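You operate a simulated robot arm through the tools that you are given. There is no shell and no other tool.

You are at the controls of a simulated robot arm. One attempt, no reset.

Task
Shut valves 5, 6 and 9, then stand the repair marker on pad 9.
Fine: the Welder glass ends dry; leave the other valves. Set down upright: red repair marker.
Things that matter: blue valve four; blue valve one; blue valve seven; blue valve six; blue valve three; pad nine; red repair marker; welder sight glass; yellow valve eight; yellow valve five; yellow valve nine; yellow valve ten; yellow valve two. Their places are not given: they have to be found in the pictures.

It is judged by the outcome, as a careful person would: the job done as asked, and still so three seconds after it is handed in. It fails if anything else is knocked over, pushed out of place, dropped, spilled or broken.

Robot
A 6-joint arm with a two-finger parallel gripper, fixed in place. Base frame: the origin is on the floor under the middle of its stand, x ahead of it, y to its left, z up; the work surface is at about z = 0.84. Units: m, rad, N and s.
With the tool pointing down near the work surface it reaches from about 0.34 to 0.76 m from the base axis. Its first joint turns from -1.152 to 1.152 rad. Payload 2.45 kg.
The TCP is the grasp point between the finger pads, 0.024 m short of the fingertips. In the tool frame z runs along the fingers and y along their closing line. The gripper opens to 0.068 m. The fingers are 0.017 m wide and 0.01 m thick; the gripper's body (0.04 by 0.07 m) begins 0.041 m behind the TCP.
Orientation is that of the tool frame in the base frame, as a unit quaternion [w, x, y, z]. With the fingers straight down and closing along the base's y, the tool's x points along the base's -x, its y along +y and its z along -z.

Tools
- The arm moves only by the tool play_rows. Its argument "deltas" is a list of rows, each a list of 7 numbers: the shift along the tool's x, y, z in m, then the turn, a rotation vector about the tool's x, y, z in rad, then the opening in per cent of the stroke, from 0 (shut) to 100 (fully open). In form: [[dx, dy, dz, ax, ay, az, gripper], ...]. A call has 1 to 20 rows; each row shifts and turns the commanded pose from where the row before left it, along the tool's axes as they then stand. Each row takes 0.2 s and may step no farther than 0.05 m and 0.15 rad from the row before; otherwise, or with a gripper value out of range, the whole call is refused. A pose out of reach is approached as far as the arm can. The call stops where the force on the tool passes 40 N (or 10 N more than at its start, if that is more) or the arm is blocked; 0.2 s more then pass. Each finger travels about 0.108 m/s and halts on what it meets, pressing with about 30 N; the grip force reading is that of the motor and also rises with nothing between the fingers. The clock runs only during rows and for 0.2 s after the last one: add rows that do not move to give the fingers time. It gives the time, the measured TCP pose, the force on the tool (base axes), the opening and the grip force at its end, in the units of the frame above (readings bear some noise), with the torque about the TCP (base axes, N m) and any sound that the robot's microphone picked up, and new pictures: "views" is both (left out), scene, wrist or none.
- Cameras (640 x 400 px; columns grow to the right, rows downward): "scene" is fixed at [0.18, 0.4224, 1.4752]; the picture's right is [-0.70, -0.72, 0.00], its down [-0.38, 0.37, -0.85] and it looks along [0.61, -0.59, -0.53] (base axes); focal length 328 px, centre (320, 200). "wrist" rides on the gripper at [0.084, 0.011, -0.075] in the tool frame; the picture's right is [-0.13, 0.99, 0.00], its down [-0.60, -0.08, -0.79] and it looks along [-0.79, -0.10, 0.61] (tool axes); focal length 251 px, centre (320, 200).
- pixel_to_xyz(camera, pixels): for up to 12 pixels [column, row] of the newest picture of that camera ("zoom" is the newest enlarged one), the place [x, y, z] in the base frame of the surface seen there, good to about 0.002 m, but the place of the scene camera against the robot may be out by one fixed shift of up to 0.012 m in any direction. No time passes.
- close_up(camera, box): a new picture of the part [left, top, right, bottom] of that camera's present view, enlarged. No time passes.
- finish_job(): hands the job in; it is judged then, once.

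Leave the gripper open and the arm clear of the work at the hand-in unless told otherwise.

The tools are called by a JSON object that holds its "api" and its "payload". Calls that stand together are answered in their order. play_rows: Moves the arm, as the interface text tells. Its arguments: {"type":"object","properties":{"deltas":{"type":"array","items":{"type":"array","items":{"type":"number"}}},"views":{"type":"string","enum":["both","scene","wrist","none"]}},"required":["deltas"]} The other tools are called the same way: pixel_to_xyz (camera, pixels) gives the place of the surface under pixels of a picture; close_up (camera, box) takes an enlarged picture of a part of a camera's view; finish_job () hands the job in.

At the start:

```text
time: 0.0
eef_pos: [0.4656, -0.0719, 1.2662]
tcp_rot: [0.001, 0.0, 1.0, -0.001]
force: [-0.7, -0.1, -0.1]
torque: [-0.01, 0.03, 0.02]
opening: 0.068
finger_force: 0.1
```

scene: 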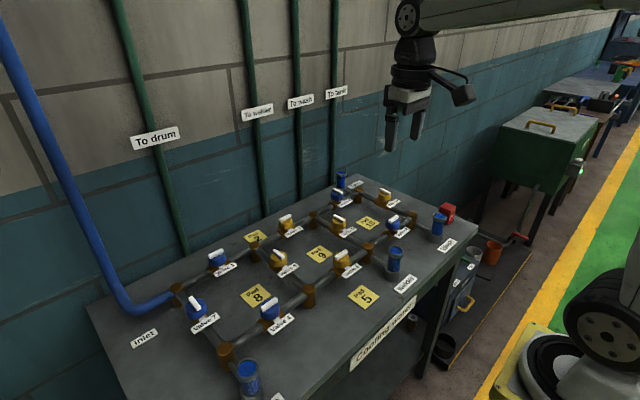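
wrist: 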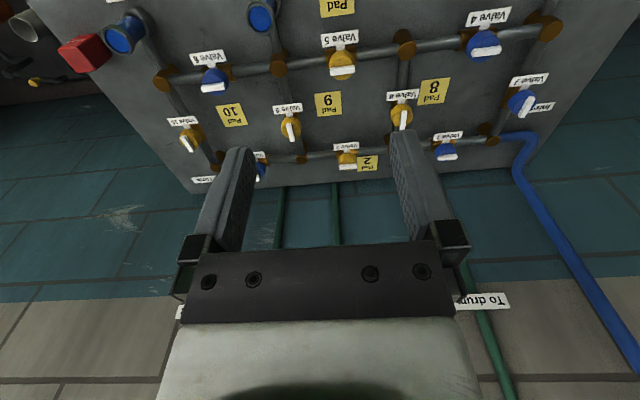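

I see a bench with a pipe network, valves and pads. I'll enlarge the scene picture around the bench and the wrist view to read the labels and the handle directions.

{"api": "close_up", "payload": {"camera": "scene", "box": [240, 160, 460, 300]}}

{"api": "close_up", "payload": {"camera": "wrist", "box": [40, 0, 320, 190]}}

{"api": "close_up", "payload": {"camera": "wrist", "box": [300, 0, 580, 190]}}

{"api": "close_up", "payload": {"camera": "scene", "box": [80, 220, 400, 400]}}

```text
2.86 times, centred on (350, 230) of scene
```

zoom: 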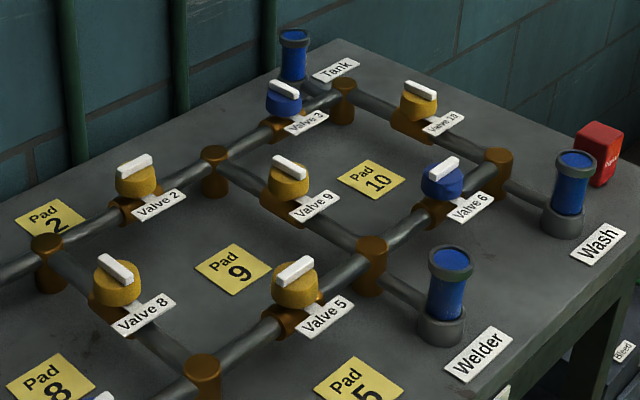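

```text
2.11 times, centred on (180, 95) of wrist
```

zoom: 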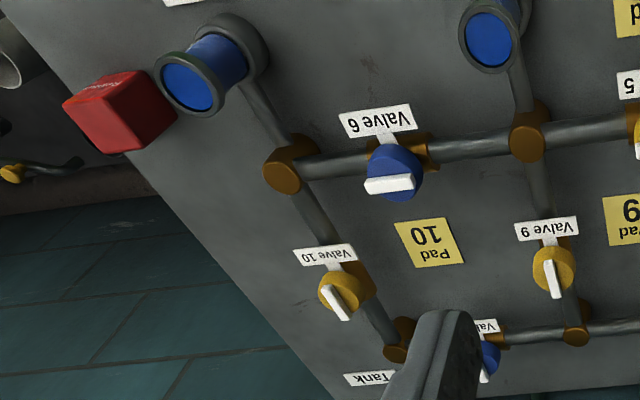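

```text
2.11 times, centred on (440, 95) of wrist
```

zoom: 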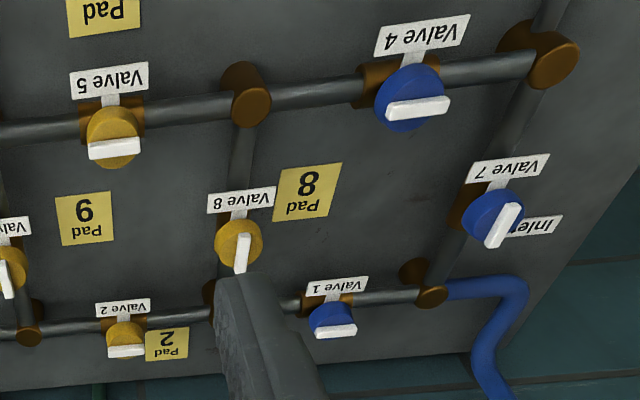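

```text
2.00 times, centred on (240, 310) of scene
```

zoom: 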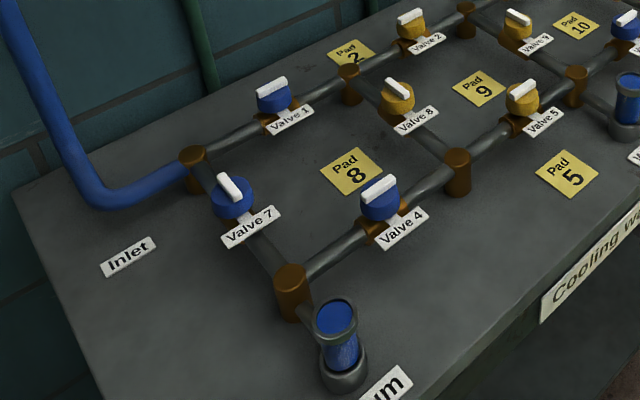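

All handles look aligned with their pipes (open). The red box at about (447, 212) has lettering. There are also things below the bench to the right (labels near (455, 270)). I'll enlarge those.

{"api": "close_up", "payload": {"camera": "scene", "box": [400, 180, 540, 270]}}

{"api": "close_up", "payload": {"camera": "scene", "box": [400, 230, 540, 370]}}

{"api": "close_up", "payload": {"camera": "scene", "box": [340, 280, 440, 370]}}

{"api": "close_up", "payload": {"camera": "scene", "box": [120, 70, 360, 220]}}

```text
4.44 times, centred on (470, 225) of scene
```

zoom: 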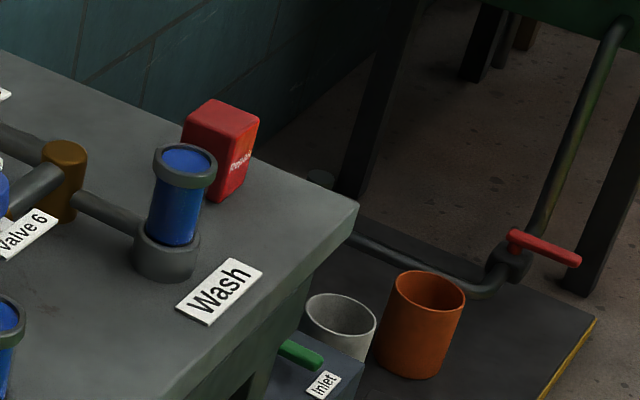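

```text
2.86 times, centred on (470, 300) of scene
```

zoom: 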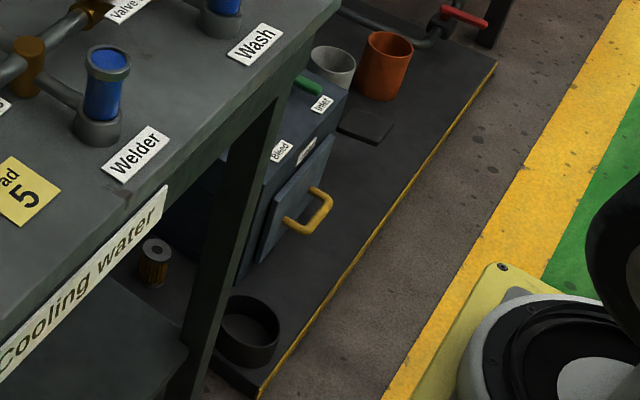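

```text
4.44 times, centred on (390, 325) of scene
```

zoom: 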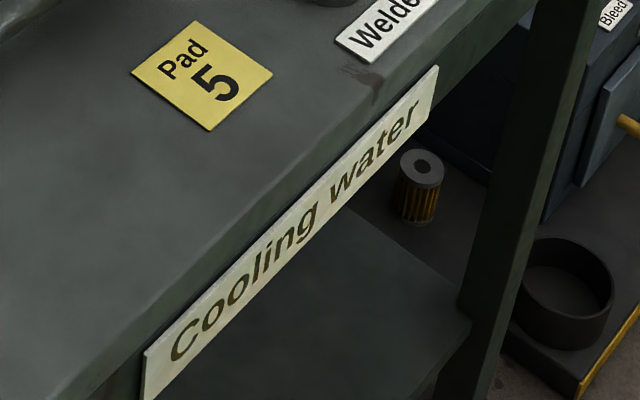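

```text
2.67 times, centred on (240, 145) of scene
```

zoom: 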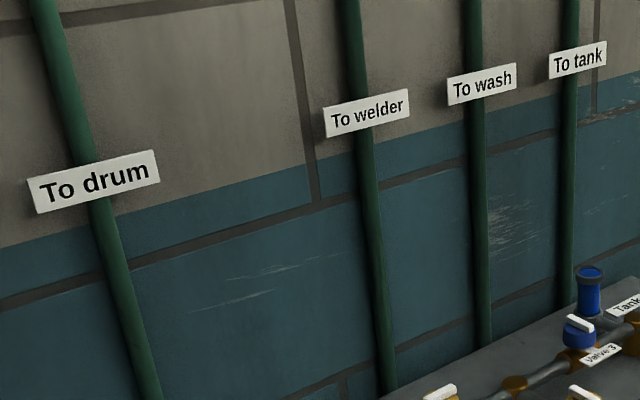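

The red box reads "Repair": that is the marker. The Welder glass sits on the node between valves 5, 6 and 9. Next I'll measure the handles, pad 9 and marker with the wrist camera, and the same features with the scene camera to find the fixed shift.

{"api": "pixel_to_xyz", "payload": {"camera": "wrist", "pixels": [[336, 71], [343, 70], [350, 69], [213, 88], [205, 88], [221, 87], [289, 126], [292, 138], [328, 104], [85, 55], [72, 50], [97, 58]]}}

{"api": "pixel_to_xyz", "payload": {"camera": "scene", "pixels": [[341, 255], [346, 257], [351, 249], [393, 220], [397, 217], [339, 217], [335, 216], [319, 254], [445, 206], [450, 208], [441, 204], [458, 225]]}}

{"api": "close_up", "payload": {"camera": "wrist", "box": [180, 20, 380, 145]}}

{"api": "close_up", "payload": {"camera": "wrist", "box": [40, 0, 180, 90]}}

```text
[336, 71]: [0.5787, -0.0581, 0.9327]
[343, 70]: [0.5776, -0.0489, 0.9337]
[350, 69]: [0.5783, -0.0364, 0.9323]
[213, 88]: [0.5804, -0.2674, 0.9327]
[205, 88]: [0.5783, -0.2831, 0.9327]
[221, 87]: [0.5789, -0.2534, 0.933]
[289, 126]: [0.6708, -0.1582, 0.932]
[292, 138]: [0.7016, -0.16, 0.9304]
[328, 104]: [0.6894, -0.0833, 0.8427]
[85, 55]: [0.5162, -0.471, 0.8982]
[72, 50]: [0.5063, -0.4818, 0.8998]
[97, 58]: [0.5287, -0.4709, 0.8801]
```

```text
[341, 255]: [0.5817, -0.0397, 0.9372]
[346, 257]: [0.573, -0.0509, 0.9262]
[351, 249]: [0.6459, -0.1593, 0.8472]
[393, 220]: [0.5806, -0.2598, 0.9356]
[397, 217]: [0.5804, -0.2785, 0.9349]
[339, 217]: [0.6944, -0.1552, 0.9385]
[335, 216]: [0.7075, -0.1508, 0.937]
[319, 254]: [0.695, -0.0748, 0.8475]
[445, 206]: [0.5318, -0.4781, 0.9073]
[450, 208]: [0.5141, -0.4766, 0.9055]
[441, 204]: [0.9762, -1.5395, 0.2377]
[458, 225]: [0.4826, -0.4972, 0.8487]
```

```text
3.20 times, centred on (280, 82) of wrist
```

zoom: 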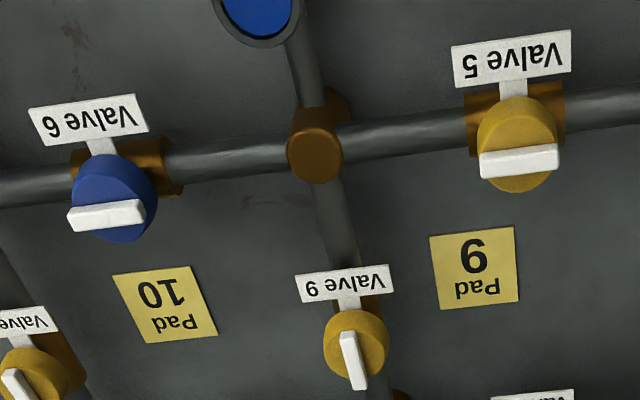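

```text
4.44 times, centred on (110, 45) of wrist
```

zoom: 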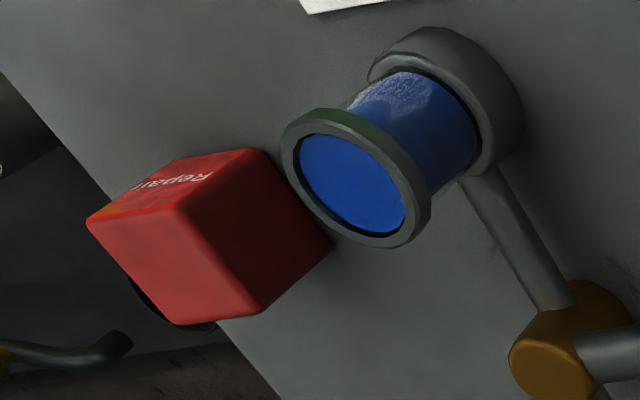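

The wrist view gives handle tops near z 0.933, with valves 5 and 6 lying along y at x≈0.58, and valve 9 along x at y≈-0.16. The scene camera is off by about +0.008 in y and +0.005 in z. Next I'll measure the glass tops, labels, knobs and the marker's extents.

{"api": "pixel_to_xyz", "payload": {"camera": "wrist", "pixels": [[263, 15], [277, 66], [340, 40], [338, 52], [209, 58], [212, 69], [286, 108], [343, 57], [120, 45], [110, 50], [128, 28], [140, 30]]}}

{"api": "pixel_to_xyz", "payload": {"camera": "scene", "pixels": [[397, 248], [388, 248], [405, 249], [438, 214], [431, 214], [446, 215], [343, 261], [394, 227], [337, 224], [437, 240], [395, 276], [446, 220]]}}

{"api": "pixel_to_xyz", "payload": {"camera": "wrist", "pixels": [[60, 49], [80, 40], [96, 34], [82, 47], [113, 55], [97, 70], [79, 72], [63, 53], [70, 60], [90, 62], [100, 50], [105, 60]]}}

```text
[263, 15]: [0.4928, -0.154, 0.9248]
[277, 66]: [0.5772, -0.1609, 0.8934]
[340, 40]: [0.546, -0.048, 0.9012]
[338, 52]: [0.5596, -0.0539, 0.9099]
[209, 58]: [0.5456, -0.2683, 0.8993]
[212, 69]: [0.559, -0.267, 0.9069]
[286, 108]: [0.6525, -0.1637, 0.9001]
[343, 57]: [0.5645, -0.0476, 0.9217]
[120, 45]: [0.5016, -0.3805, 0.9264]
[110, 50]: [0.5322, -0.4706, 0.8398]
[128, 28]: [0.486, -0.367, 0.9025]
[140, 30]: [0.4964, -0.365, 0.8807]
```

```text
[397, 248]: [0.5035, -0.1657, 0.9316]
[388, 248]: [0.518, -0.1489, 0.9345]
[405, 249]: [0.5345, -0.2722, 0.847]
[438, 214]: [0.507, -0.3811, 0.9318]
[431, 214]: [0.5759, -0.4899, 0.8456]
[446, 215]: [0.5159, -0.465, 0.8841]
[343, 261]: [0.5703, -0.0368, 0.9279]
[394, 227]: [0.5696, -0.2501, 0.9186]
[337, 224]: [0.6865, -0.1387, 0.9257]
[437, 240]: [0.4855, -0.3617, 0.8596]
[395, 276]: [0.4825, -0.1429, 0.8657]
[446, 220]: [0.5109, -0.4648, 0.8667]
```

```text
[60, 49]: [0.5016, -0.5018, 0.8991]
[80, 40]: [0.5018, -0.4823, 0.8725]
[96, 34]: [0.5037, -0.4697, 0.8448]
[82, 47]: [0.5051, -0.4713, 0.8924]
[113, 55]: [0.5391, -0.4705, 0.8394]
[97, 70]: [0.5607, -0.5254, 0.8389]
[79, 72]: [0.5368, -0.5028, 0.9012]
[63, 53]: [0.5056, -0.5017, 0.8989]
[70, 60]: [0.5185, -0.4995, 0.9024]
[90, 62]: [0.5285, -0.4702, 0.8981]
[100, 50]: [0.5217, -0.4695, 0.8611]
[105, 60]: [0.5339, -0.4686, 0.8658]
```

The marker is roughly 0.035 m square, top at z≈0.90, around (0.52, -0.486). Glasses top out at about z 0.926, so moving at z≥1.0 is clear. First I'll move above valve 5 (0.578, -0.048) at TCP z≈1.05 and turn the tool −90° about its z, so the fingers close along x, across the handle.

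{"api": "play_rows", "payload": {"deltas": [[-0.01873, 0.00398, 0.03603, 0, 0, 0, 100], [-0.01873, 0.00398, 0.03603, 0, 0, 0, 100], [-0.01873, 0.00398, 0.03603, 0, 0, 0, 100], [-0.01873, 0.00398, 0.03603, 0, 0, 0, 100], [-0.01873, 0.00398, 0.03603, 0, 0, 0, 100], [-0.01873, 0.00398, 0.03603, 0, 0, 0, 100], [0, 0, 0, 0, 0, -0.1428, 100], [0, 0, 0, 0, 0, -0.1428, 100], [0, 0, 0, 0, 0, -0.1428, 100], [0, 0, 0, 0, 0, -0.1428, 100], [0, 0, 0, 0, 0, -0.1428, 100], [0, 0, 0, 0, 0, -0.1428, 100], [0, 0, 0, 0, 0, -0.1428, 100], [0, 0, 0, 0, 0, -0.1428, 100], [0, 0, 0, 0, 0, -0.1428, 100], [0, 0, 0, 0, 0, -0.1428, 100], [0, 0, 0, 0, 0, -0.1428, 100], [0, 0, 0, 0, 0, 0, 100]], "views": "both"}}

```text
time: 3.8
eef_pos: [0.5771, -0.047, 1.05]
tcp_rot: [0.001, 0.708, -0.707, 0.0]
force: [0.8, -0.2, 0.6]
torque: [-0.02, 0.02, 0.01]
opening: 0.0678
finger_force: 0.0
```

scene: 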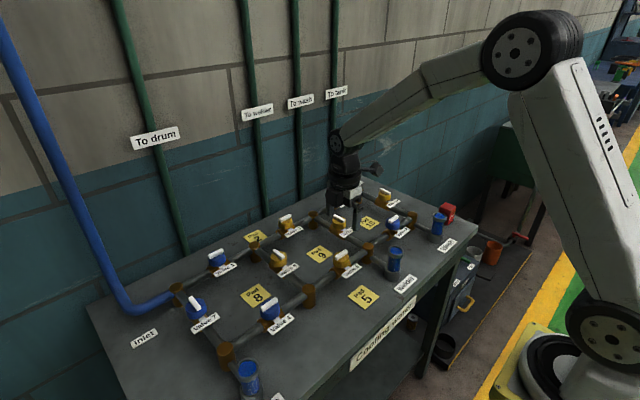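
wrist: 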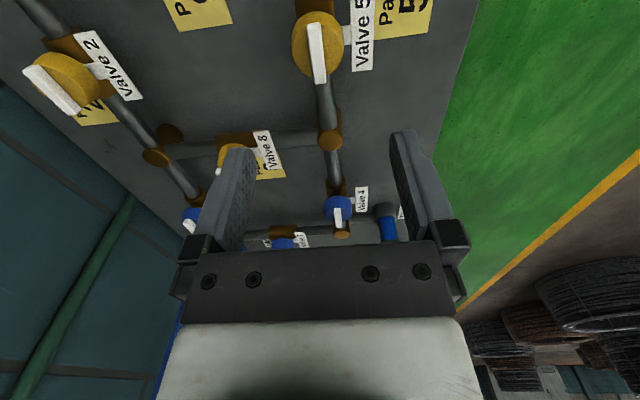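

Valve 5 is at the top of the wrist view near (318, 48). I'll enlarge it and measure its handle edges.

{"api": "close_up", "payload": {"camera": "wrist", "box": [260, 0, 400, 90]}}

{"api": "pixel_to_xyz", "payload": {"camera": "wrist", "pixels": [[314, 26], [315, 40], [317, 55], [319, 70], [321, 80], [311, 40], [318, 40], [300, 45], [335, 45], [300, 62], [362, 40], [347, 35]]}}

```text
4.44 times, centred on (330, 45) of wrist
```

zoom: 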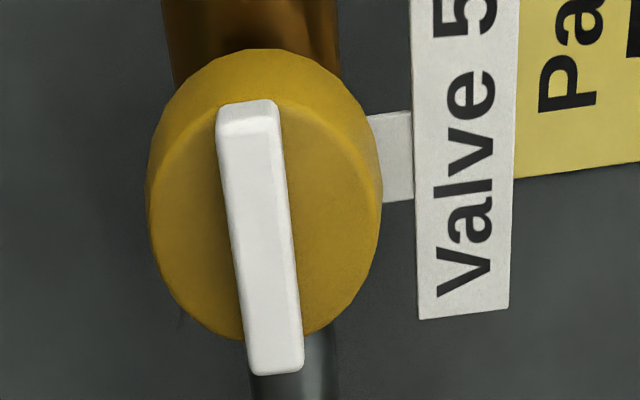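

```text
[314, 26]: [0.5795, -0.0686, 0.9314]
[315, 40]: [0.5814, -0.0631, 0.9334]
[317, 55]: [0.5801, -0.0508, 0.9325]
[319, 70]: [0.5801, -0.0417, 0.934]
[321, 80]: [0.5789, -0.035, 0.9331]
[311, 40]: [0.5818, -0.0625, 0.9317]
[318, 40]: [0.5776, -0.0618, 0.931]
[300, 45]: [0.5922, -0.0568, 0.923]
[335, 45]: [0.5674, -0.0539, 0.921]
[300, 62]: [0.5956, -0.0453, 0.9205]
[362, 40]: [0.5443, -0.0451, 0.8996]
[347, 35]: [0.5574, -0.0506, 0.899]
```

Handle top is z≈0.933, knob top ≈0.921, handle centre ≈(0.580, -0.050), lying along y. I'll centre on it and come down to TCP z≈0.948, so the fingertips sit at about 0.924, beside the handle and just above the knob. Gripper half open.

{"api": "play_rows", "payload": {"deltas": [[0.003, -0.0029, 0.02, 0, 0, 0, 60], [0, 0, 0.025, 0, 0, 0, 60], [0, 0, 0.025, 0, 0, 0, 60], [0, 0, 0.02, 0, 0, 0, 60], [0, 0, 0.008, 0, 0, 0, 60], [0, 0, 0.004, 0, 0, 0, 60], [0, 0, 0, 0, 0, 0, 60]], "views": "both"}}

```text
time: 5.4
eef_pos: [0.5812, -0.0508, 0.9484]
tcp_rot: [0.001, 0.707, -0.707, 0.0]
force: [-0.5, 0.3, -0.2]
torque: [-0.02, 0.01, 0.01]
opening: 0.0409
finger_force: 0.0
```

scene: 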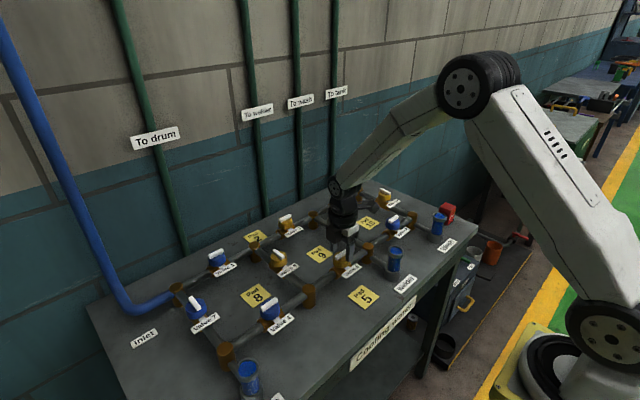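
wrist: 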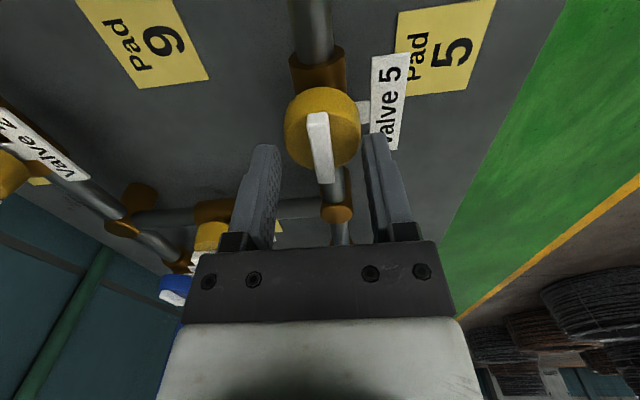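

The handle is between the fingers in the wrist view. I'll check the closeness by an enlargement before closing.

{"api": "close_up", "payload": {"camera": "wrist", "box": [220, 70, 430, 200]}}

{"api": "pixel_to_xyz", "payload": {"camera": "wrist", "pixels": [[314, 118], [318, 140], [321, 165], [321, 178], [265, 148], [373, 138], [300, 130], [340, 130]]}}

```text
3.05 times, centred on (325, 135) of wrist
```

zoom: 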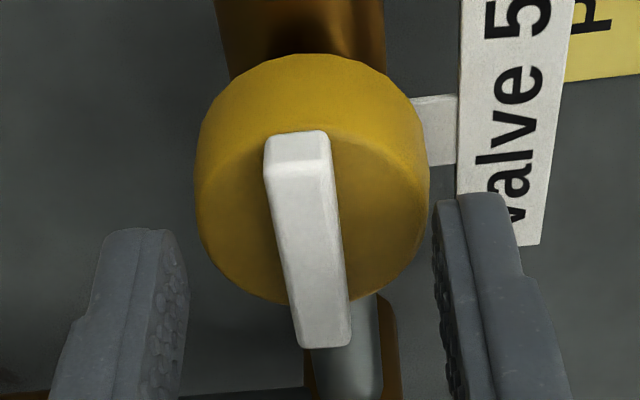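

```text
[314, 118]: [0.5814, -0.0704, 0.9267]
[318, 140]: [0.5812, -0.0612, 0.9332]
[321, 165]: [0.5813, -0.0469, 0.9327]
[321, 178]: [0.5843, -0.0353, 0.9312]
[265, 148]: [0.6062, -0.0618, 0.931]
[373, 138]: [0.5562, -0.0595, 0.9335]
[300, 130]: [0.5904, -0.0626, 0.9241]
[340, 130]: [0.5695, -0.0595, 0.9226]
```

Both fingers flank the handle. I'll close on it.

{"api": "play_rows", "payload": {"deltas": [[0, 0, 0, 0, 0, 0, 0], [0, 0, 0, 0, 0, 0, 0], [0, 0, 0, 0, 0, 0, 0]], "views": "wrist"}}

```text
time: 6.2
eef_pos: [0.5802, -0.0502, 0.9478]
tcp_rot: [0.001, 0.707, -0.707, -0.001]
force: [-9.4, 0.7, 1.9]
torque: [-0.09, 0.2, -0.02]
opening: 0.0102
finger_force: 31.6
```

wrist: 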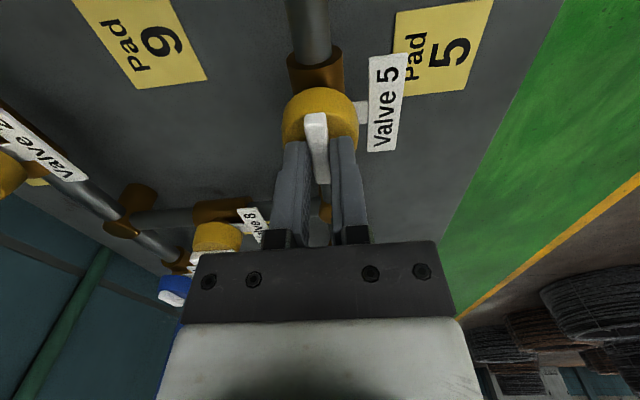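

Gripped (opening 0.0102, 31.6 N). There's a −9.4 N side load in x, so I'll shift the command by −0.001 in x to relieve it, then test a small clockwise turn (+0.1 rad about tool z) and read the torque.

{"api": "play_rows", "payload": {"deltas": [[0, 0.001, 0, 0, 0, 0, 0], [0, 0, 0, 0, 0, 0.05, 0], [0, 0, 0, 0, 0, 0.05, 0], [0, 0, 0, 0, 0, 0, 0]], "views": "wrist"}}

```text
time: 7.2
eef_pos: [0.5797, -0.0505, 0.949]
tcp_rot: [-0.001, -0.671, 0.742, 0.0]
force: [-1.0, -3.0, -7.4]
torque: [0.29, -0.05, 0.03]
opening: 0.01
finger_force: 31.1
```

wrist: 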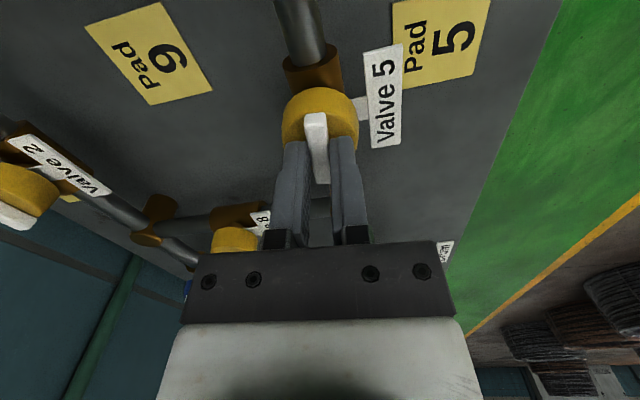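

The handle turned with the gripper, with almost no torque (0.03 N m). I'll continue clockwise in part and check again.

{"api": "play_rows", "payload": {"deltas": [[0, 0, 0, 0, 0, 0.1, 0], [0, 0, 0, 0, 0, 0.1, 0], [0, 0, 0, 0, 0, 0.1, 0], [0, 0, 0, 0, 0, 0.1, 0], [0, 0, 0, 0, 0, 0.1, 0], [0, 0, 0, 0, 0, 0.1, 0], [0, 0, 0, 0, 0, 0, 0]], "views": "wrist"}}

```text
time: 8.8
eef_pos: [0.5789, -0.0506, 0.9475]
tcp_rot: [-0.002, -0.421, 0.907, 0.0]
force: [-2.7, 0.5, -14.4]
torque: [0.31, -0.25, 0.01]
opening: 0.0098
finger_force: 30.9
```

wrist: 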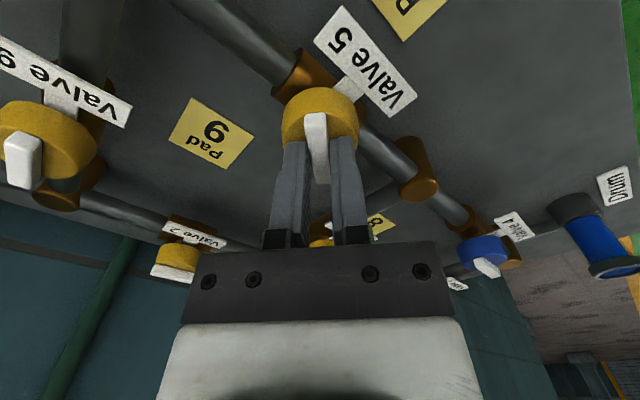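

The valve follows smoothly (about 40° so far). A small downward pull (−14 N) shows, so I'll lower the command 1 mm and continue to the full quarter turn.

{"api": "play_rows", "payload": {"deltas": [[0, 0, 0.001, 0, 0, 0.097, 0], [0, 0, 0, 0, 0, 0.097, 0], [0, 0, 0, 0, 0, 0.097, 0], [0, 0, 0, 0, 0, 0.097, 0], [0, 0, 0, 0, 0, 0.097, 0], [0, 0, 0, 0, 0, 0.097, 0], [0, 0, 0, 0, 0, 0.097, 0], [0, 0, 0, 0, 0, 0.097, 0], [0, 0, 0, 0, 0, 0.095, 0], [0, 0, 0, 0, 0, 0, 0]], "views": "both"}}

```text
time: 11.0
eef_pos: [0.5792, -0.0512, 0.9474]
tcp_rot: [-0.001, 0.0, 1.0, 0.0]
force: [-19.0, 10.4, 16.1]
torque: [0.23, 0.15, 0.1]
opening: 0.01
finger_force: 31.0
```

scene: 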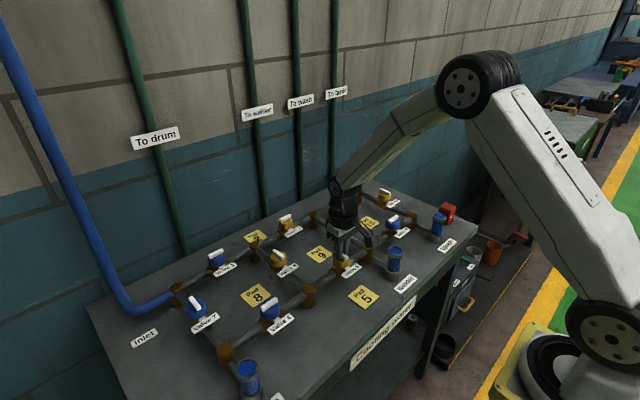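
wrist: 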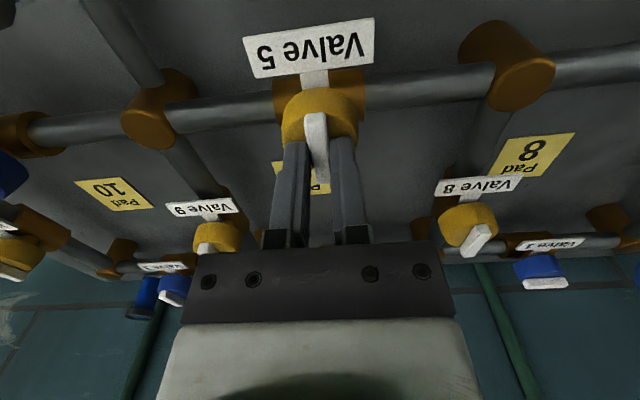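

Valve 5's handle is now square across its pipe. I'll open the fingers and rise straight up, then look.

{"api": "play_rows", "payload": {"deltas": [[0, 0, 0, 0, 0, 0, 50], [0, 0, 0, 0, 0, 0, 60], [0, 0, -0.02, 0, 0, 0, 60], [0, 0, -0.04, 0, 0, 0, 60], [0, 0, -0.04, 0, 0, 0, 60], [0, 0, 0, 0, 0, 0, 60]], "views": "both"}}

```text
time: 12.4
eef_pos: [0.5794, -0.051, 1.048]
tcp_rot: [0.0, 0.0, 1.0, 0.0]
force: [-0.1, 0.6, 0.8]
torque: [0.0, -0.01, -0.01]
opening: 0.041
finger_force: 0.1
```

scene: 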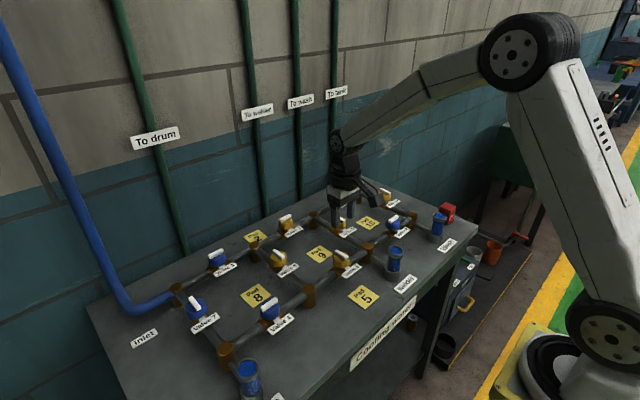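
wrist: 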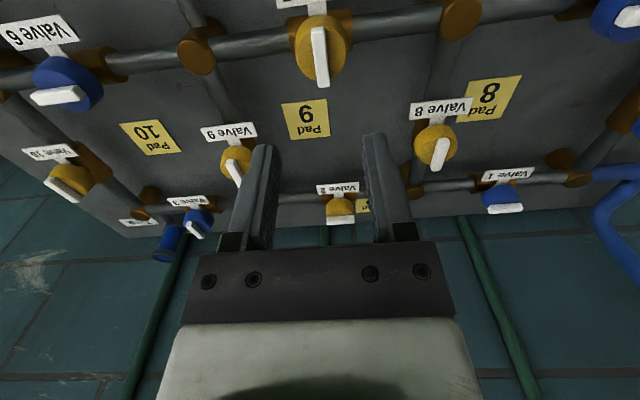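

Valve 5 now stands across its pipe. I'll enlarge to check its angle against the pipe and look at valve 9 in the same view.

{"api": "close_up", "payload": {"camera": "wrist", "box": [240, 0, 400, 100]}}

{"api": "close_up", "payload": {"camera": "wrist", "box": [190, 110, 290, 200]}}

{"api": "pixel_to_xyz", "payload": {"camera": "wrist", "pixels": [[317, 32], [320, 55], [323, 78], [233, 165], [237, 178], [228, 155], [305, 118], [287, 106], [325, 101], [289, 138], [328, 132], [60, 95]]}}

{"api": "close_up", "payload": {"camera": "scene", "box": [300, 200, 430, 290]}}

```text
4.00 times, centred on (320, 50) of wrist
```

zoom: 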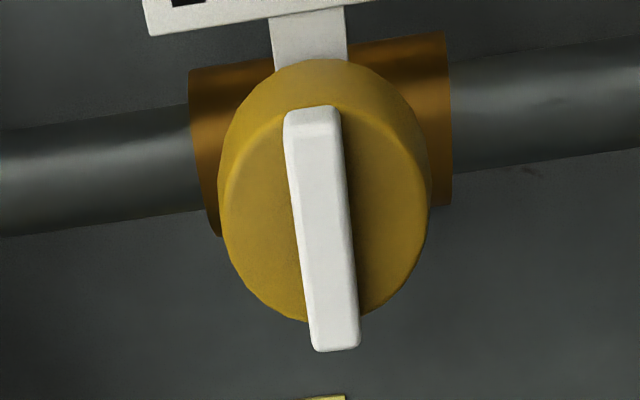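

```text
4.44 times, centred on (240, 155) of wrist
```

zoom: 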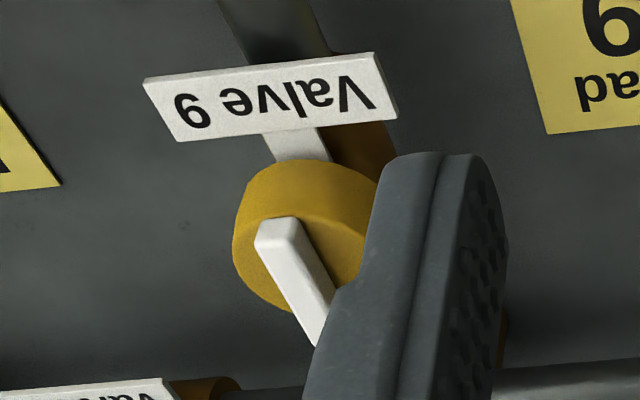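

```text
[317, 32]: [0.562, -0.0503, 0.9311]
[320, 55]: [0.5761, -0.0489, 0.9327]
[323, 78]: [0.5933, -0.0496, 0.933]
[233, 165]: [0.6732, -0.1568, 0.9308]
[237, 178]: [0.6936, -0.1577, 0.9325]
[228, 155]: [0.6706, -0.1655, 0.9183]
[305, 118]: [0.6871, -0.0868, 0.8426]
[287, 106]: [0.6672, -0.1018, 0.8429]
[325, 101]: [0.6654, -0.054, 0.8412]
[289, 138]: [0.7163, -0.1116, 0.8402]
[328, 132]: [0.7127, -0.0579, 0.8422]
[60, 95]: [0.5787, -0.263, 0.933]
```

```text
4.44 times, centred on (365, 245) of scene
```

zoom: 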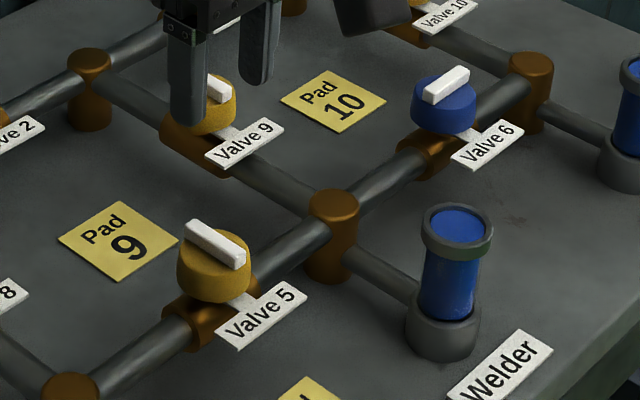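

Valve 5 is shut, square across the pipe. Next I'll move at height above valve 9, roughly (0.686, -0.158), keeping the fingers closing along y, across its handle.

{"api": "play_rows", "payload": {"deltas": [[-0.0213, -0.0214, 0, 0, 0, 0, 60], [-0.0213, -0.0214, 0, 0, 0, 0, 60], [-0.0213, -0.0214, 0, 0, 0, 0, 60], [-0.0213, -0.0214, 0, 0, 0, 0, 60], [-0.0213, -0.0214, 0, 0, 0, 0, 60], [0, 0, 0, 0, 0, 0, 60]], "views": "wrist"}}

```text
time: 13.8
eef_pos: [0.6861, -0.1575, 1.0487]
tcp_rot: [0.0, 0.0, 1.0, 0.0]
force: [-0.3, 0.7, -1.5]
torque: [0.02, 0.0, -0.01]
opening: 0.0407
finger_force: 0.1
```

wrist: 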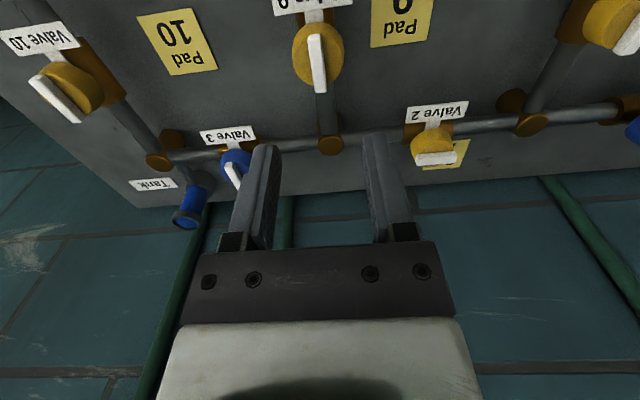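

Valve 9's handle is near (317, 62) in the wrist view. I'll measure along it.

{"api": "pixel_to_xyz", "payload": {"camera": "wrist", "pixels": [[314, 38], [316, 50], [317, 62], [319, 75], [320, 88], [313, 60], [322, 60], [303, 60], [333, 60]]}}

{"api": "close_up", "payload": {"camera": "wrist", "box": [260, 10, 380, 100]}}

```text
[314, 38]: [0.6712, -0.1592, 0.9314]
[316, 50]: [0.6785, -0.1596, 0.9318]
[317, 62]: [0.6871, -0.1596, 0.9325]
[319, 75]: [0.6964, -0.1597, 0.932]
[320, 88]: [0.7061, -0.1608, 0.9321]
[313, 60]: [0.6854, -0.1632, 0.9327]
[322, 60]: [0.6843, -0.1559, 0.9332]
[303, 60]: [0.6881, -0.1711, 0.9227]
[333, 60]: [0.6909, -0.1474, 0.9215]
```

```text
4.44 times, centred on (320, 55) of wrist
```

zoom: 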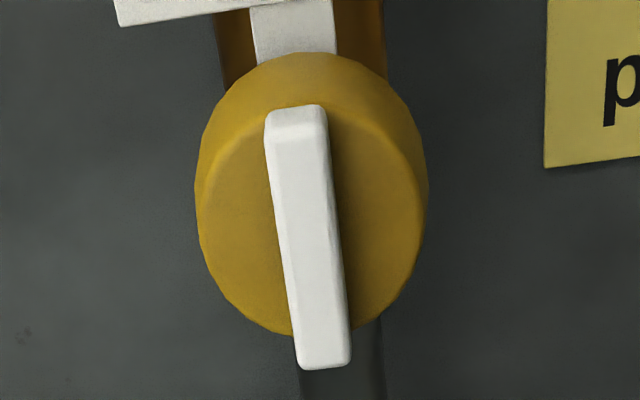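

Valve 9's handle centre is ≈(0.688, -0.1597). I'll centre and lower to z≈0.948, then close.

{"api": "play_rows", "payload": {"deltas": [[-0.0015, -0.0022, 0.02, 0, 0, 0, 60], [0, 0, 0.025, 0, 0, 0, 60], [0, 0, 0.025, 0, 0, 0, 60], [0, 0, 0.02, 0, 0, 0, 60], [0, 0, 0.007, 0, 0, 0, 60], [0, 0, 0.0035, 0, 0, 0, 60], [0, 0, 0, 0, 0, 0, 60]], "views": "wrist"}}

```text
time: 15.4
eef_pos: [0.6885, -0.1596, 0.947]
tcp_rot: [0.0, 0.001, 1.0, 0.0]
force: [-0.2, 0.4, -0.7]
torque: [0.02, 0.0, -0.02]
opening: 0.0408
finger_force: 0.0
```

wrist: 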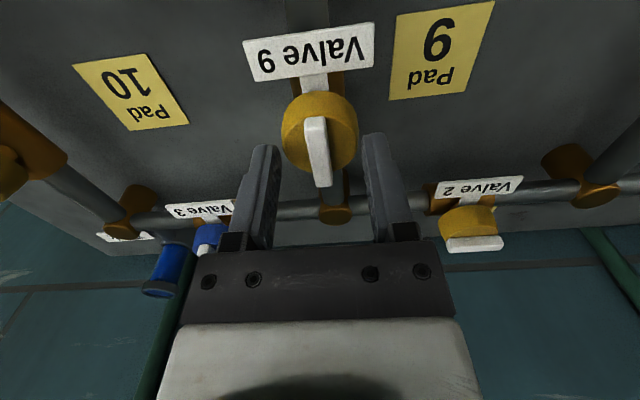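

The handle is between the fingers, no contact force. Now I close and do a small clockwise test of +0.1 rad.

{"api": "play_rows", "payload": {"deltas": [[0, 0, 0, 0, 0, 0, 0], [0, 0, 0, 0, 0, 0, 0], [0, 0, 0, 0, 0, 0, 0], [0, 0, 0, 0, 0, 0.05, 0], [0, 0, 0, 0, 0, 0.05, 0], [0, 0, 0, 0, 0, 0, 0]], "views": "wrist"}}

```text
time: 16.8
eef_pos: [0.6885, -0.1593, 0.9474]
tcp_rot: [0.0, 0.05, 0.999, 0.0]
force: [4.3, -1.1, -1.9]
torque: [0.03, 0.47, 0.01]
opening: 0.0101
finger_force: 30.8
```

wrist: 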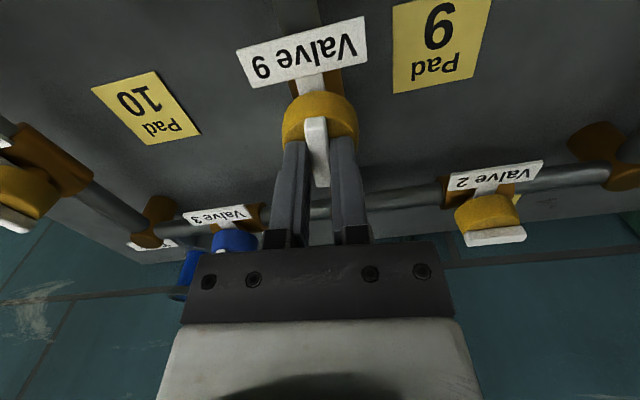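

It turned freely with the gripper (torque z 0.01). I'll continue clockwise in two parts, watching forces.

{"api": "play_rows", "payload": {"deltas": [[0, 0, 0, 0, 0, 0.098, 0], [0, 0, 0, 0, 0, 0.098, 0], [0, 0, 0, 0, 0, 0.098, 0], [0, 0, 0, 0, 0, 0.098, 0], [0, 0, 0, 0, 0, 0.098, 0], [0, 0, 0, 0, 0, 0.098, 0], [0, 0, 0, 0, 0, 0.098, 0], [0, 0, 0, 0, 0, 0, 0]], "views": "wrist"}}

```text
time: 18.6
eef_pos: [0.6883, -0.1588, 0.9471]
tcp_rot: [0.001, 0.384, 0.923, 0.001]
force: [11.7, 10.8, -9.1]
torque: [0.14, -0.26, -0.02]
opening: 0.0101
finger_force: 31.2
```

wrist: 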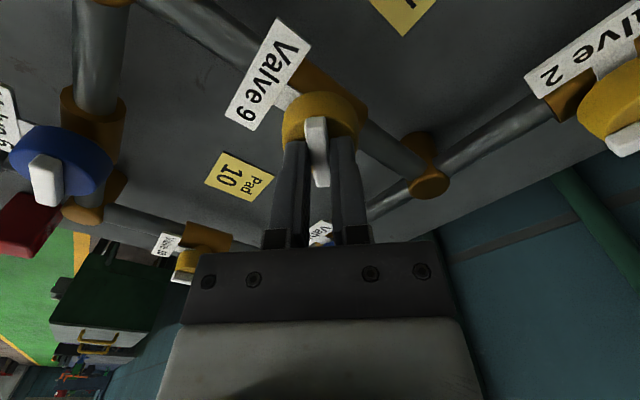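

About 45° done; a sideways load of ~16 N towards +x,+y (along the closing line) shows. I'll shift 1 mm along tool y to relieve it and finish the quarter turn.

{"api": "play_rows", "payload": {"deltas": [[0, 0.001, 0, 0, 0, 0.098, 0], [0, 0, 0, 0, 0, 0.098, 0], [0, 0, 0, 0, 0, 0.098, 0], [0, 0, 0, 0, 0, 0.098, 0], [0, 0, 0, 0, 0, 0.098, 0], [0, 0, 0, 0, 0, 0.098, 0], [0, 0, 0, 0, 0, 0.098, 0], [0, 0, 0, 0, 0, 0.098, 0], [0, 0, 0, 0, 0, 0, 0]], "views": "wrist"}}

```text
time: 20.6
eef_pos: [0.6895, -0.1585, 0.9475]
tcp_rot: [0.0, 0.707, 0.707, 0.0]
force: [23.9, 11.7, -16.4]
torque: [0.49, -0.4, 0.04]
opening: 0.01
finger_force: 31.4
```

wrist: 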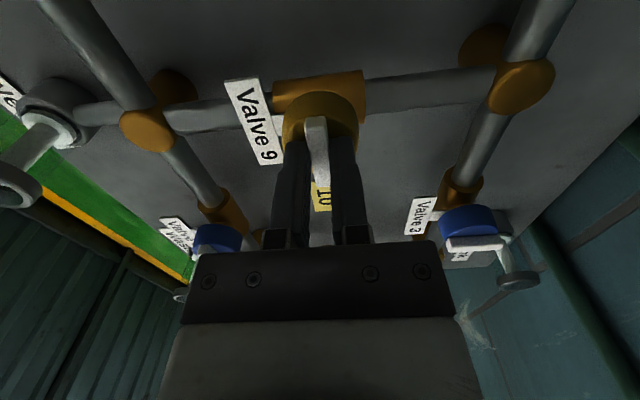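

Valve 9's handle is now across its pipe. I'll release, rise, and then look at the glasses with the scene camera.

{"api": "play_rows", "payload": {"deltas": [[0, 0, 0, 0, 0, 0, 50], [0, 0, 0, 0, 0, 0, 60], [0, 0, -0.02, 0, 0, 0, 60], [0, 0, -0.04, 0, 0, 0, 60], [0, 0, -0.04, 0, 0, 0, 60], [0, 0, 0, 0, 0, 0, 60]], "views": "both"}}

{"api": "close_up", "payload": {"camera": "scene", "box": [240, 160, 460, 300]}}

{"api": "close_up", "payload": {"camera": "wrist", "box": [0, 0, 400, 250]}}

```text
time: 22.0
eef_pos: [0.689, -0.1602, 1.0487]
tcp_rot: [0.0, 0.706, 0.708, -0.001]
force: [-0.7, 0.6, 0.3]
torque: [-0.05, 0.05, -0.02]
opening: 0.0409
finger_force: 0.0
```

scene: 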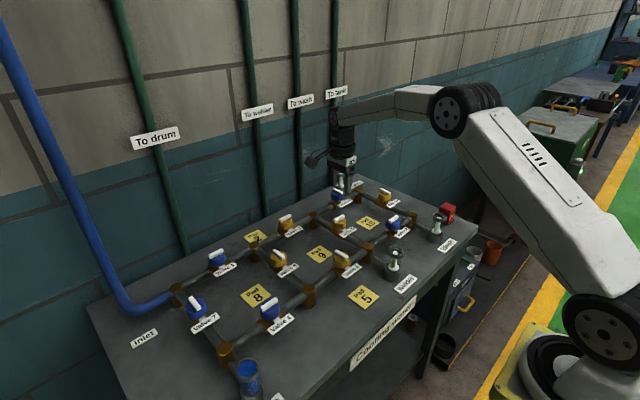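
wrist: 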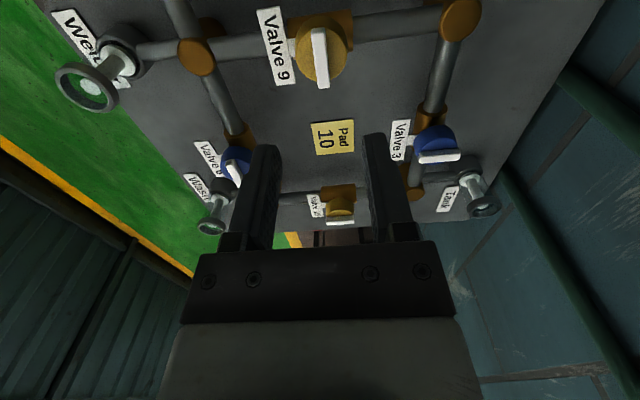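

```text
2.86 times, centred on (350, 230) of scene
```

zoom: 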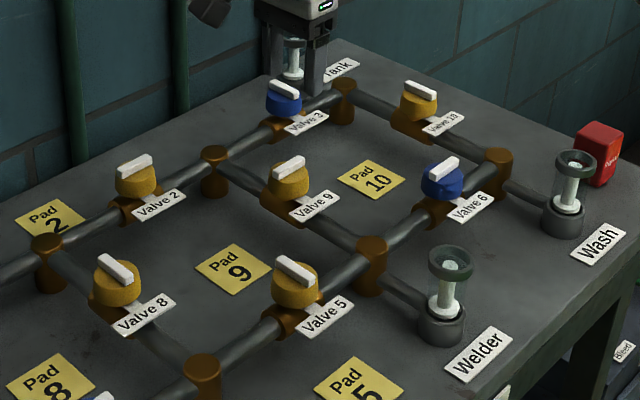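

```text
1.60 times, centred on (200, 125) of wrist
```

zoom: 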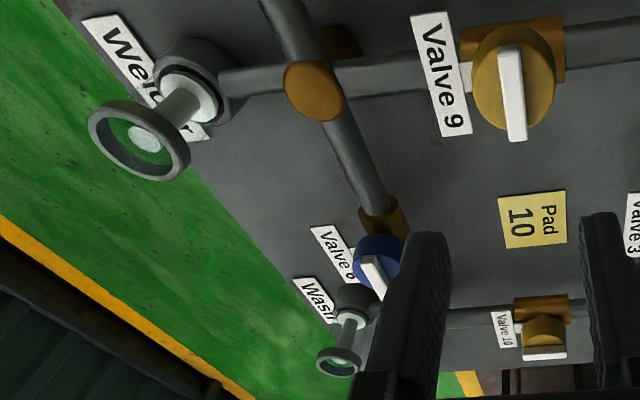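

Now valves 5 and 9 are both across their pipes, and the Welder, Wash and Tank glasses have emptied (valve 3 was already across its pipe at the start, so the right side was fed only through 5 and 9). Valve 6 still has to be shut. I'll turn back to default yaw at height, then move over valve 6 near (0.579, -0.268).

{"api": "play_rows", "payload": {"deltas": [[0, 0, 0, 0, 0, -0.1428, 60], [0, 0, 0, 0, 0, -0.1428, 60], [0, 0, 0, 0, 0, -0.1428, 60], [0, 0, 0, 0, 0, -0.1428, 60], [0, 0, 0, 0, 0, -0.1428, 60], [0, 0, 0, 0, 0, -0.1428, 60], [0, 0, 0, 0, 0, -0.1428, 60], [0, 0, 0, 0, 0, -0.1428, 60], [0, 0, 0, 0, 0, -0.1428, 60], [0, 0, 0, 0, 0, -0.1428, 60], [0, 0, 0, 0, 0, -0.1428, 60], [0.0275, -0.027, 0, 0, 0, 0, 60], [0.0275, -0.027, 0, 0, 0, 0, 60], [0.0275, -0.027, 0, 0, 0, 0, 60], [0.0275, -0.027, 0, 0, 0, 0, 60], [0, 0, 0, 0, 0, 0, 60]], "views": "wrist"}}

{"api": "play_rows", "payload": {"deltas": [[0, 0, 0, 0, 0, -0.1428, 60], [0, 0, 0, 0, 0, -0.1428, 60], [0, 0, 0, 0, 0, -0.1428, 60], [0, 0, 0, 0, 0, -0.1428, 60], [0, 0, 0, 0, 0, -0.1428, 60], [0, 0, 0, 0, 0, -0.1428, 60], [0, 0, 0, 0, 0, -0.1428, 60], [0, 0, 0, 0, 0, -0.1428, 60], [0, 0, 0, 0, 0, -0.1428, 60], [0, 0, 0, 0, 0, -0.1428, 60], [0, 0, 0, 0, 0, -0.1428, 60], [0, 0, 0, 0, 0, 0, 60]], "views": "wrist"}}

```text
time: 25.4
eef_pos: [0.5779, -0.2675, 1.0475]
tcp_rot: [0.0, -0.001, 1.0, 0.0]
force: [0.1, 0.4, -0.2]
torque: [-0.01, 0.03, 0.03]
opening: 0.0407
finger_force: 0.0
```

wrist: 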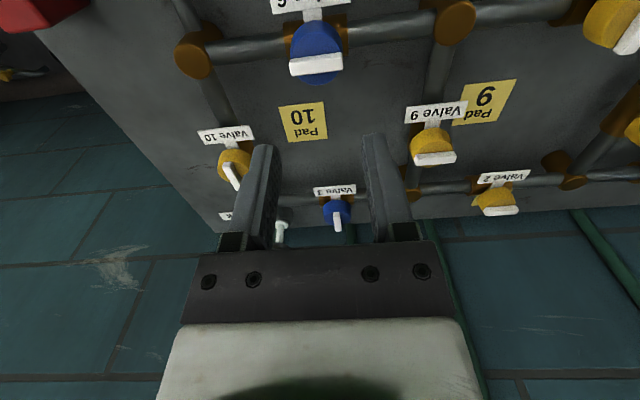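

```text
time: 28.0
eef_pos: [0.5786, -0.267, 1.0468]
tcp_rot: [0.0, 0.708, -0.706, 0.0]
force: [0.8, 0.5, 0.2]
torque: [-0.01, 0.01, -0.01]
opening: 0.0406
finger_force: 0.0
```

wrist: 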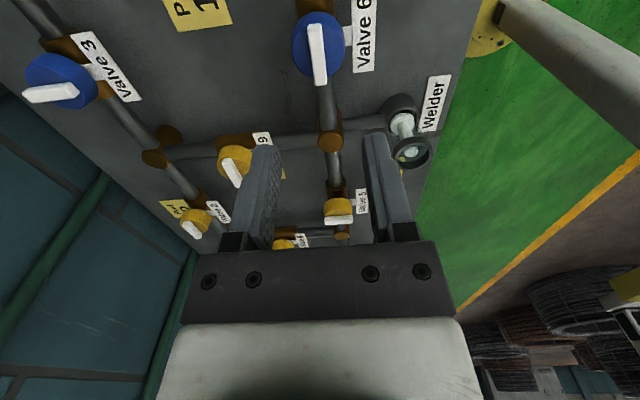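

Valve 6's handle shows at about (317, 52), along its pipe; valve 3 is indeed across its pipe (and untouched). I'll measure valve 6.

{"api": "pixel_to_xyz", "payload": {"camera": "wrist", "pixels": [[314, 28], [315, 40], [317, 54], [319, 68], [320, 80], [313, 52], [321, 52], [303, 50], [334, 50]]}}

{"api": "close_up", "payload": {"camera": "wrist", "box": [260, 0, 400, 90]}}

```text
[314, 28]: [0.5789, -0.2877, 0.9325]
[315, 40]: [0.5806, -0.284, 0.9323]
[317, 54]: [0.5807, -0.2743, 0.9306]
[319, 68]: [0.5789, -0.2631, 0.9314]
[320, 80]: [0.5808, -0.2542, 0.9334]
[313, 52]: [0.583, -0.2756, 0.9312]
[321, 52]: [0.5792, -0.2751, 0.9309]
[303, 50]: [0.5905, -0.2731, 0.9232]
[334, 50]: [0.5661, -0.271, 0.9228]
```

```text
4.44 times, centred on (330, 45) of wrist
```

zoom: 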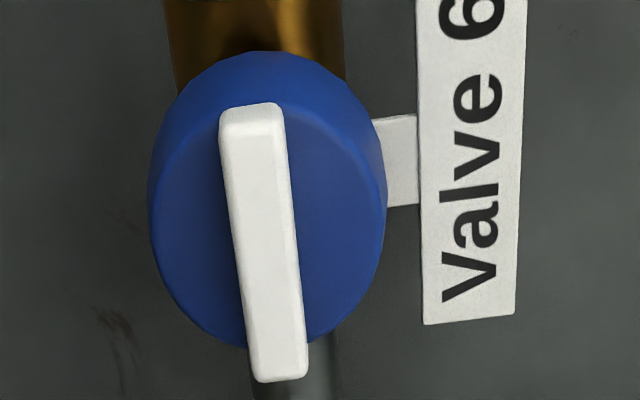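

Handle centre ≈(0.580, -0.2705). I'll centre, lower to z≈0.9475 and look.

{"api": "play_rows", "payload": {"deltas": [[0.0035, -0.0012, 0.02, 0, 0, 0, 60], [0, 0, 0.025, 0, 0, 0, 60], [0, 0, 0.025, 0, 0, 0, 60], [0, 0, 0.018, 0, 0, 0, 60], [0, 0, 0.008, 0, 0, 0, 60], [0, 0, 0.003, 0, 0, 0, 60], [0, 0, 0, 0, 0, 0, 60]], "views": "wrist"}}

```text
time: 29.6
eef_pos: [0.5798, -0.269, 0.9484]
tcp_rot: [0.0, -0.707, 0.707, 0.0]
force: [0.1, -0.8, -0.6]
torque: [0.0, 0.03, 0.01]
opening: 0.0409
finger_force: 0.0
```

wrist: 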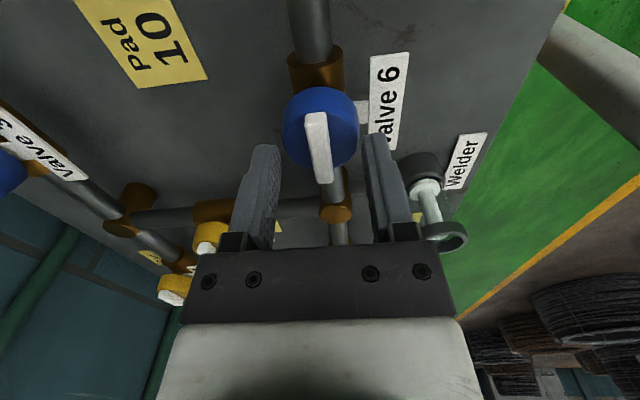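

Aligned without contact. Now close and try +0.1 rad clockwise.

{"api": "play_rows", "payload": {"deltas": [[0, 0, 0, 0, 0, 0, 0], [0, 0, 0, 0, 0, 0, 0], [0, 0, 0, 0, 0, 0, 0], [0, 0, 0, 0, 0, 0.05, 0], [0, 0, 0, 0, 0, 0.05, 0], [0, 0, 0, 0, 0, 0, 0]], "views": "wrist"}}

```text
time: 31.0
eef_pos: [0.5797, -0.2709, 0.9486]
tcp_rot: [0.0, -0.671, 0.742, 0.0]
force: [-3.8, -0.8, -0.1]
torque: [-0.03, 0.08, -0.04]
opening: 0.0097
finger_force: 31.1
```

wrist: 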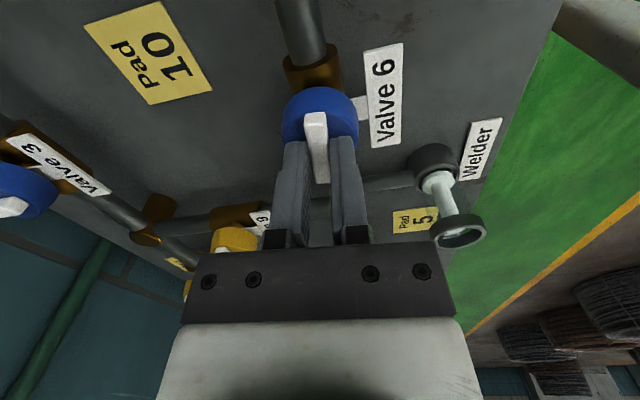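

It turns freely clockwise. I'll continue to about half, then check forces.

{"api": "play_rows", "payload": {"deltas": [[0, 0, 0, 0, 0, 0.098, 0], [0, 0, 0, 0, 0, 0.098, 0], [0, 0, 0, 0, 0, 0.098, 0], [0, 0, 0, 0, 0, 0.098, 0], [0, 0, 0, 0, 0, 0.098, 0], [0, 0, 0, 0, 0, 0.098, 0], [0, 0, 0, 0, 0, 0.098, 0], [0, 0, 0, 0, 0, 0, 0]], "views": "wrist"}}

```text
time: 32.8
eef_pos: [0.5797, -0.2698, 0.9486]
tcp_rot: [0.0, -0.382, 0.924, -0.001]
force: [-4.9, 2.5, 1.2]
torque: [0.16, -0.02, 0.03]
opening: 0.0098
finger_force: 31.5
```

wrist: 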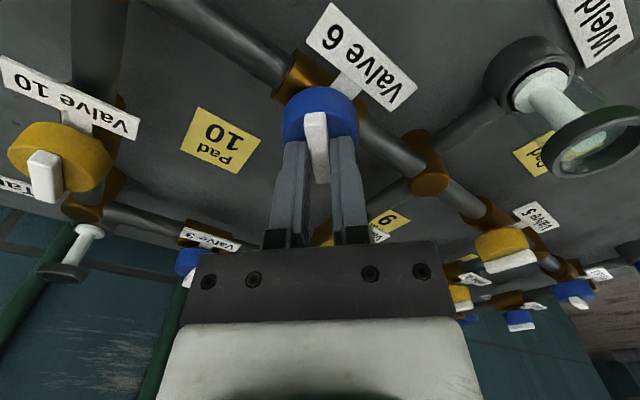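

Forces are low. I'll finish the quarter turn.

{"api": "play_rows", "payload": {"deltas": [[0, 0, 0, 0, 0, 0.098, 0], [0, 0, 0, 0, 0, 0.098, 0], [0, 0, 0, 0, 0, 0.098, 0], [0, 0, 0, 0, 0, 0.098, 0], [0, 0, 0, 0, 0, 0.098, 0], [0, 0, 0, 0, 0, 0.098, 0], [0, 0, 0, 0, 0, 0.098, 0], [0, 0, 0, 0, 0, 0.098, 0], [0, 0, 0, 0, 0, 0, 0]], "views": "wrist"}}

```text
time: 34.8
eef_pos: [0.5792, -0.2694, 0.9479]
tcp_rot: [0.0, -0.001, 1.0, 0.0]
force: [-10.9, 10.4, 7.4]
torque: [0.21, -0.16, -0.03]
opening: 0.0099
finger_force: 31.4
```

wrist: 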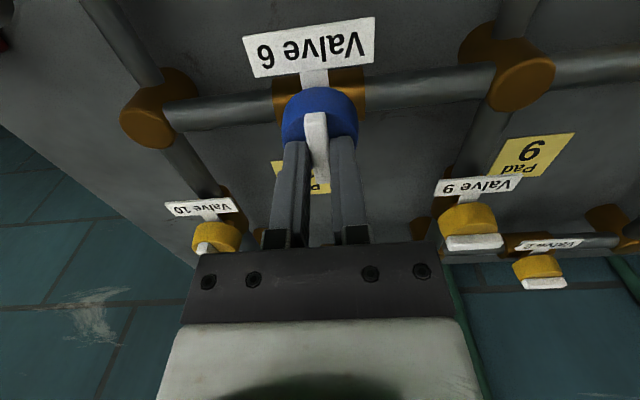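

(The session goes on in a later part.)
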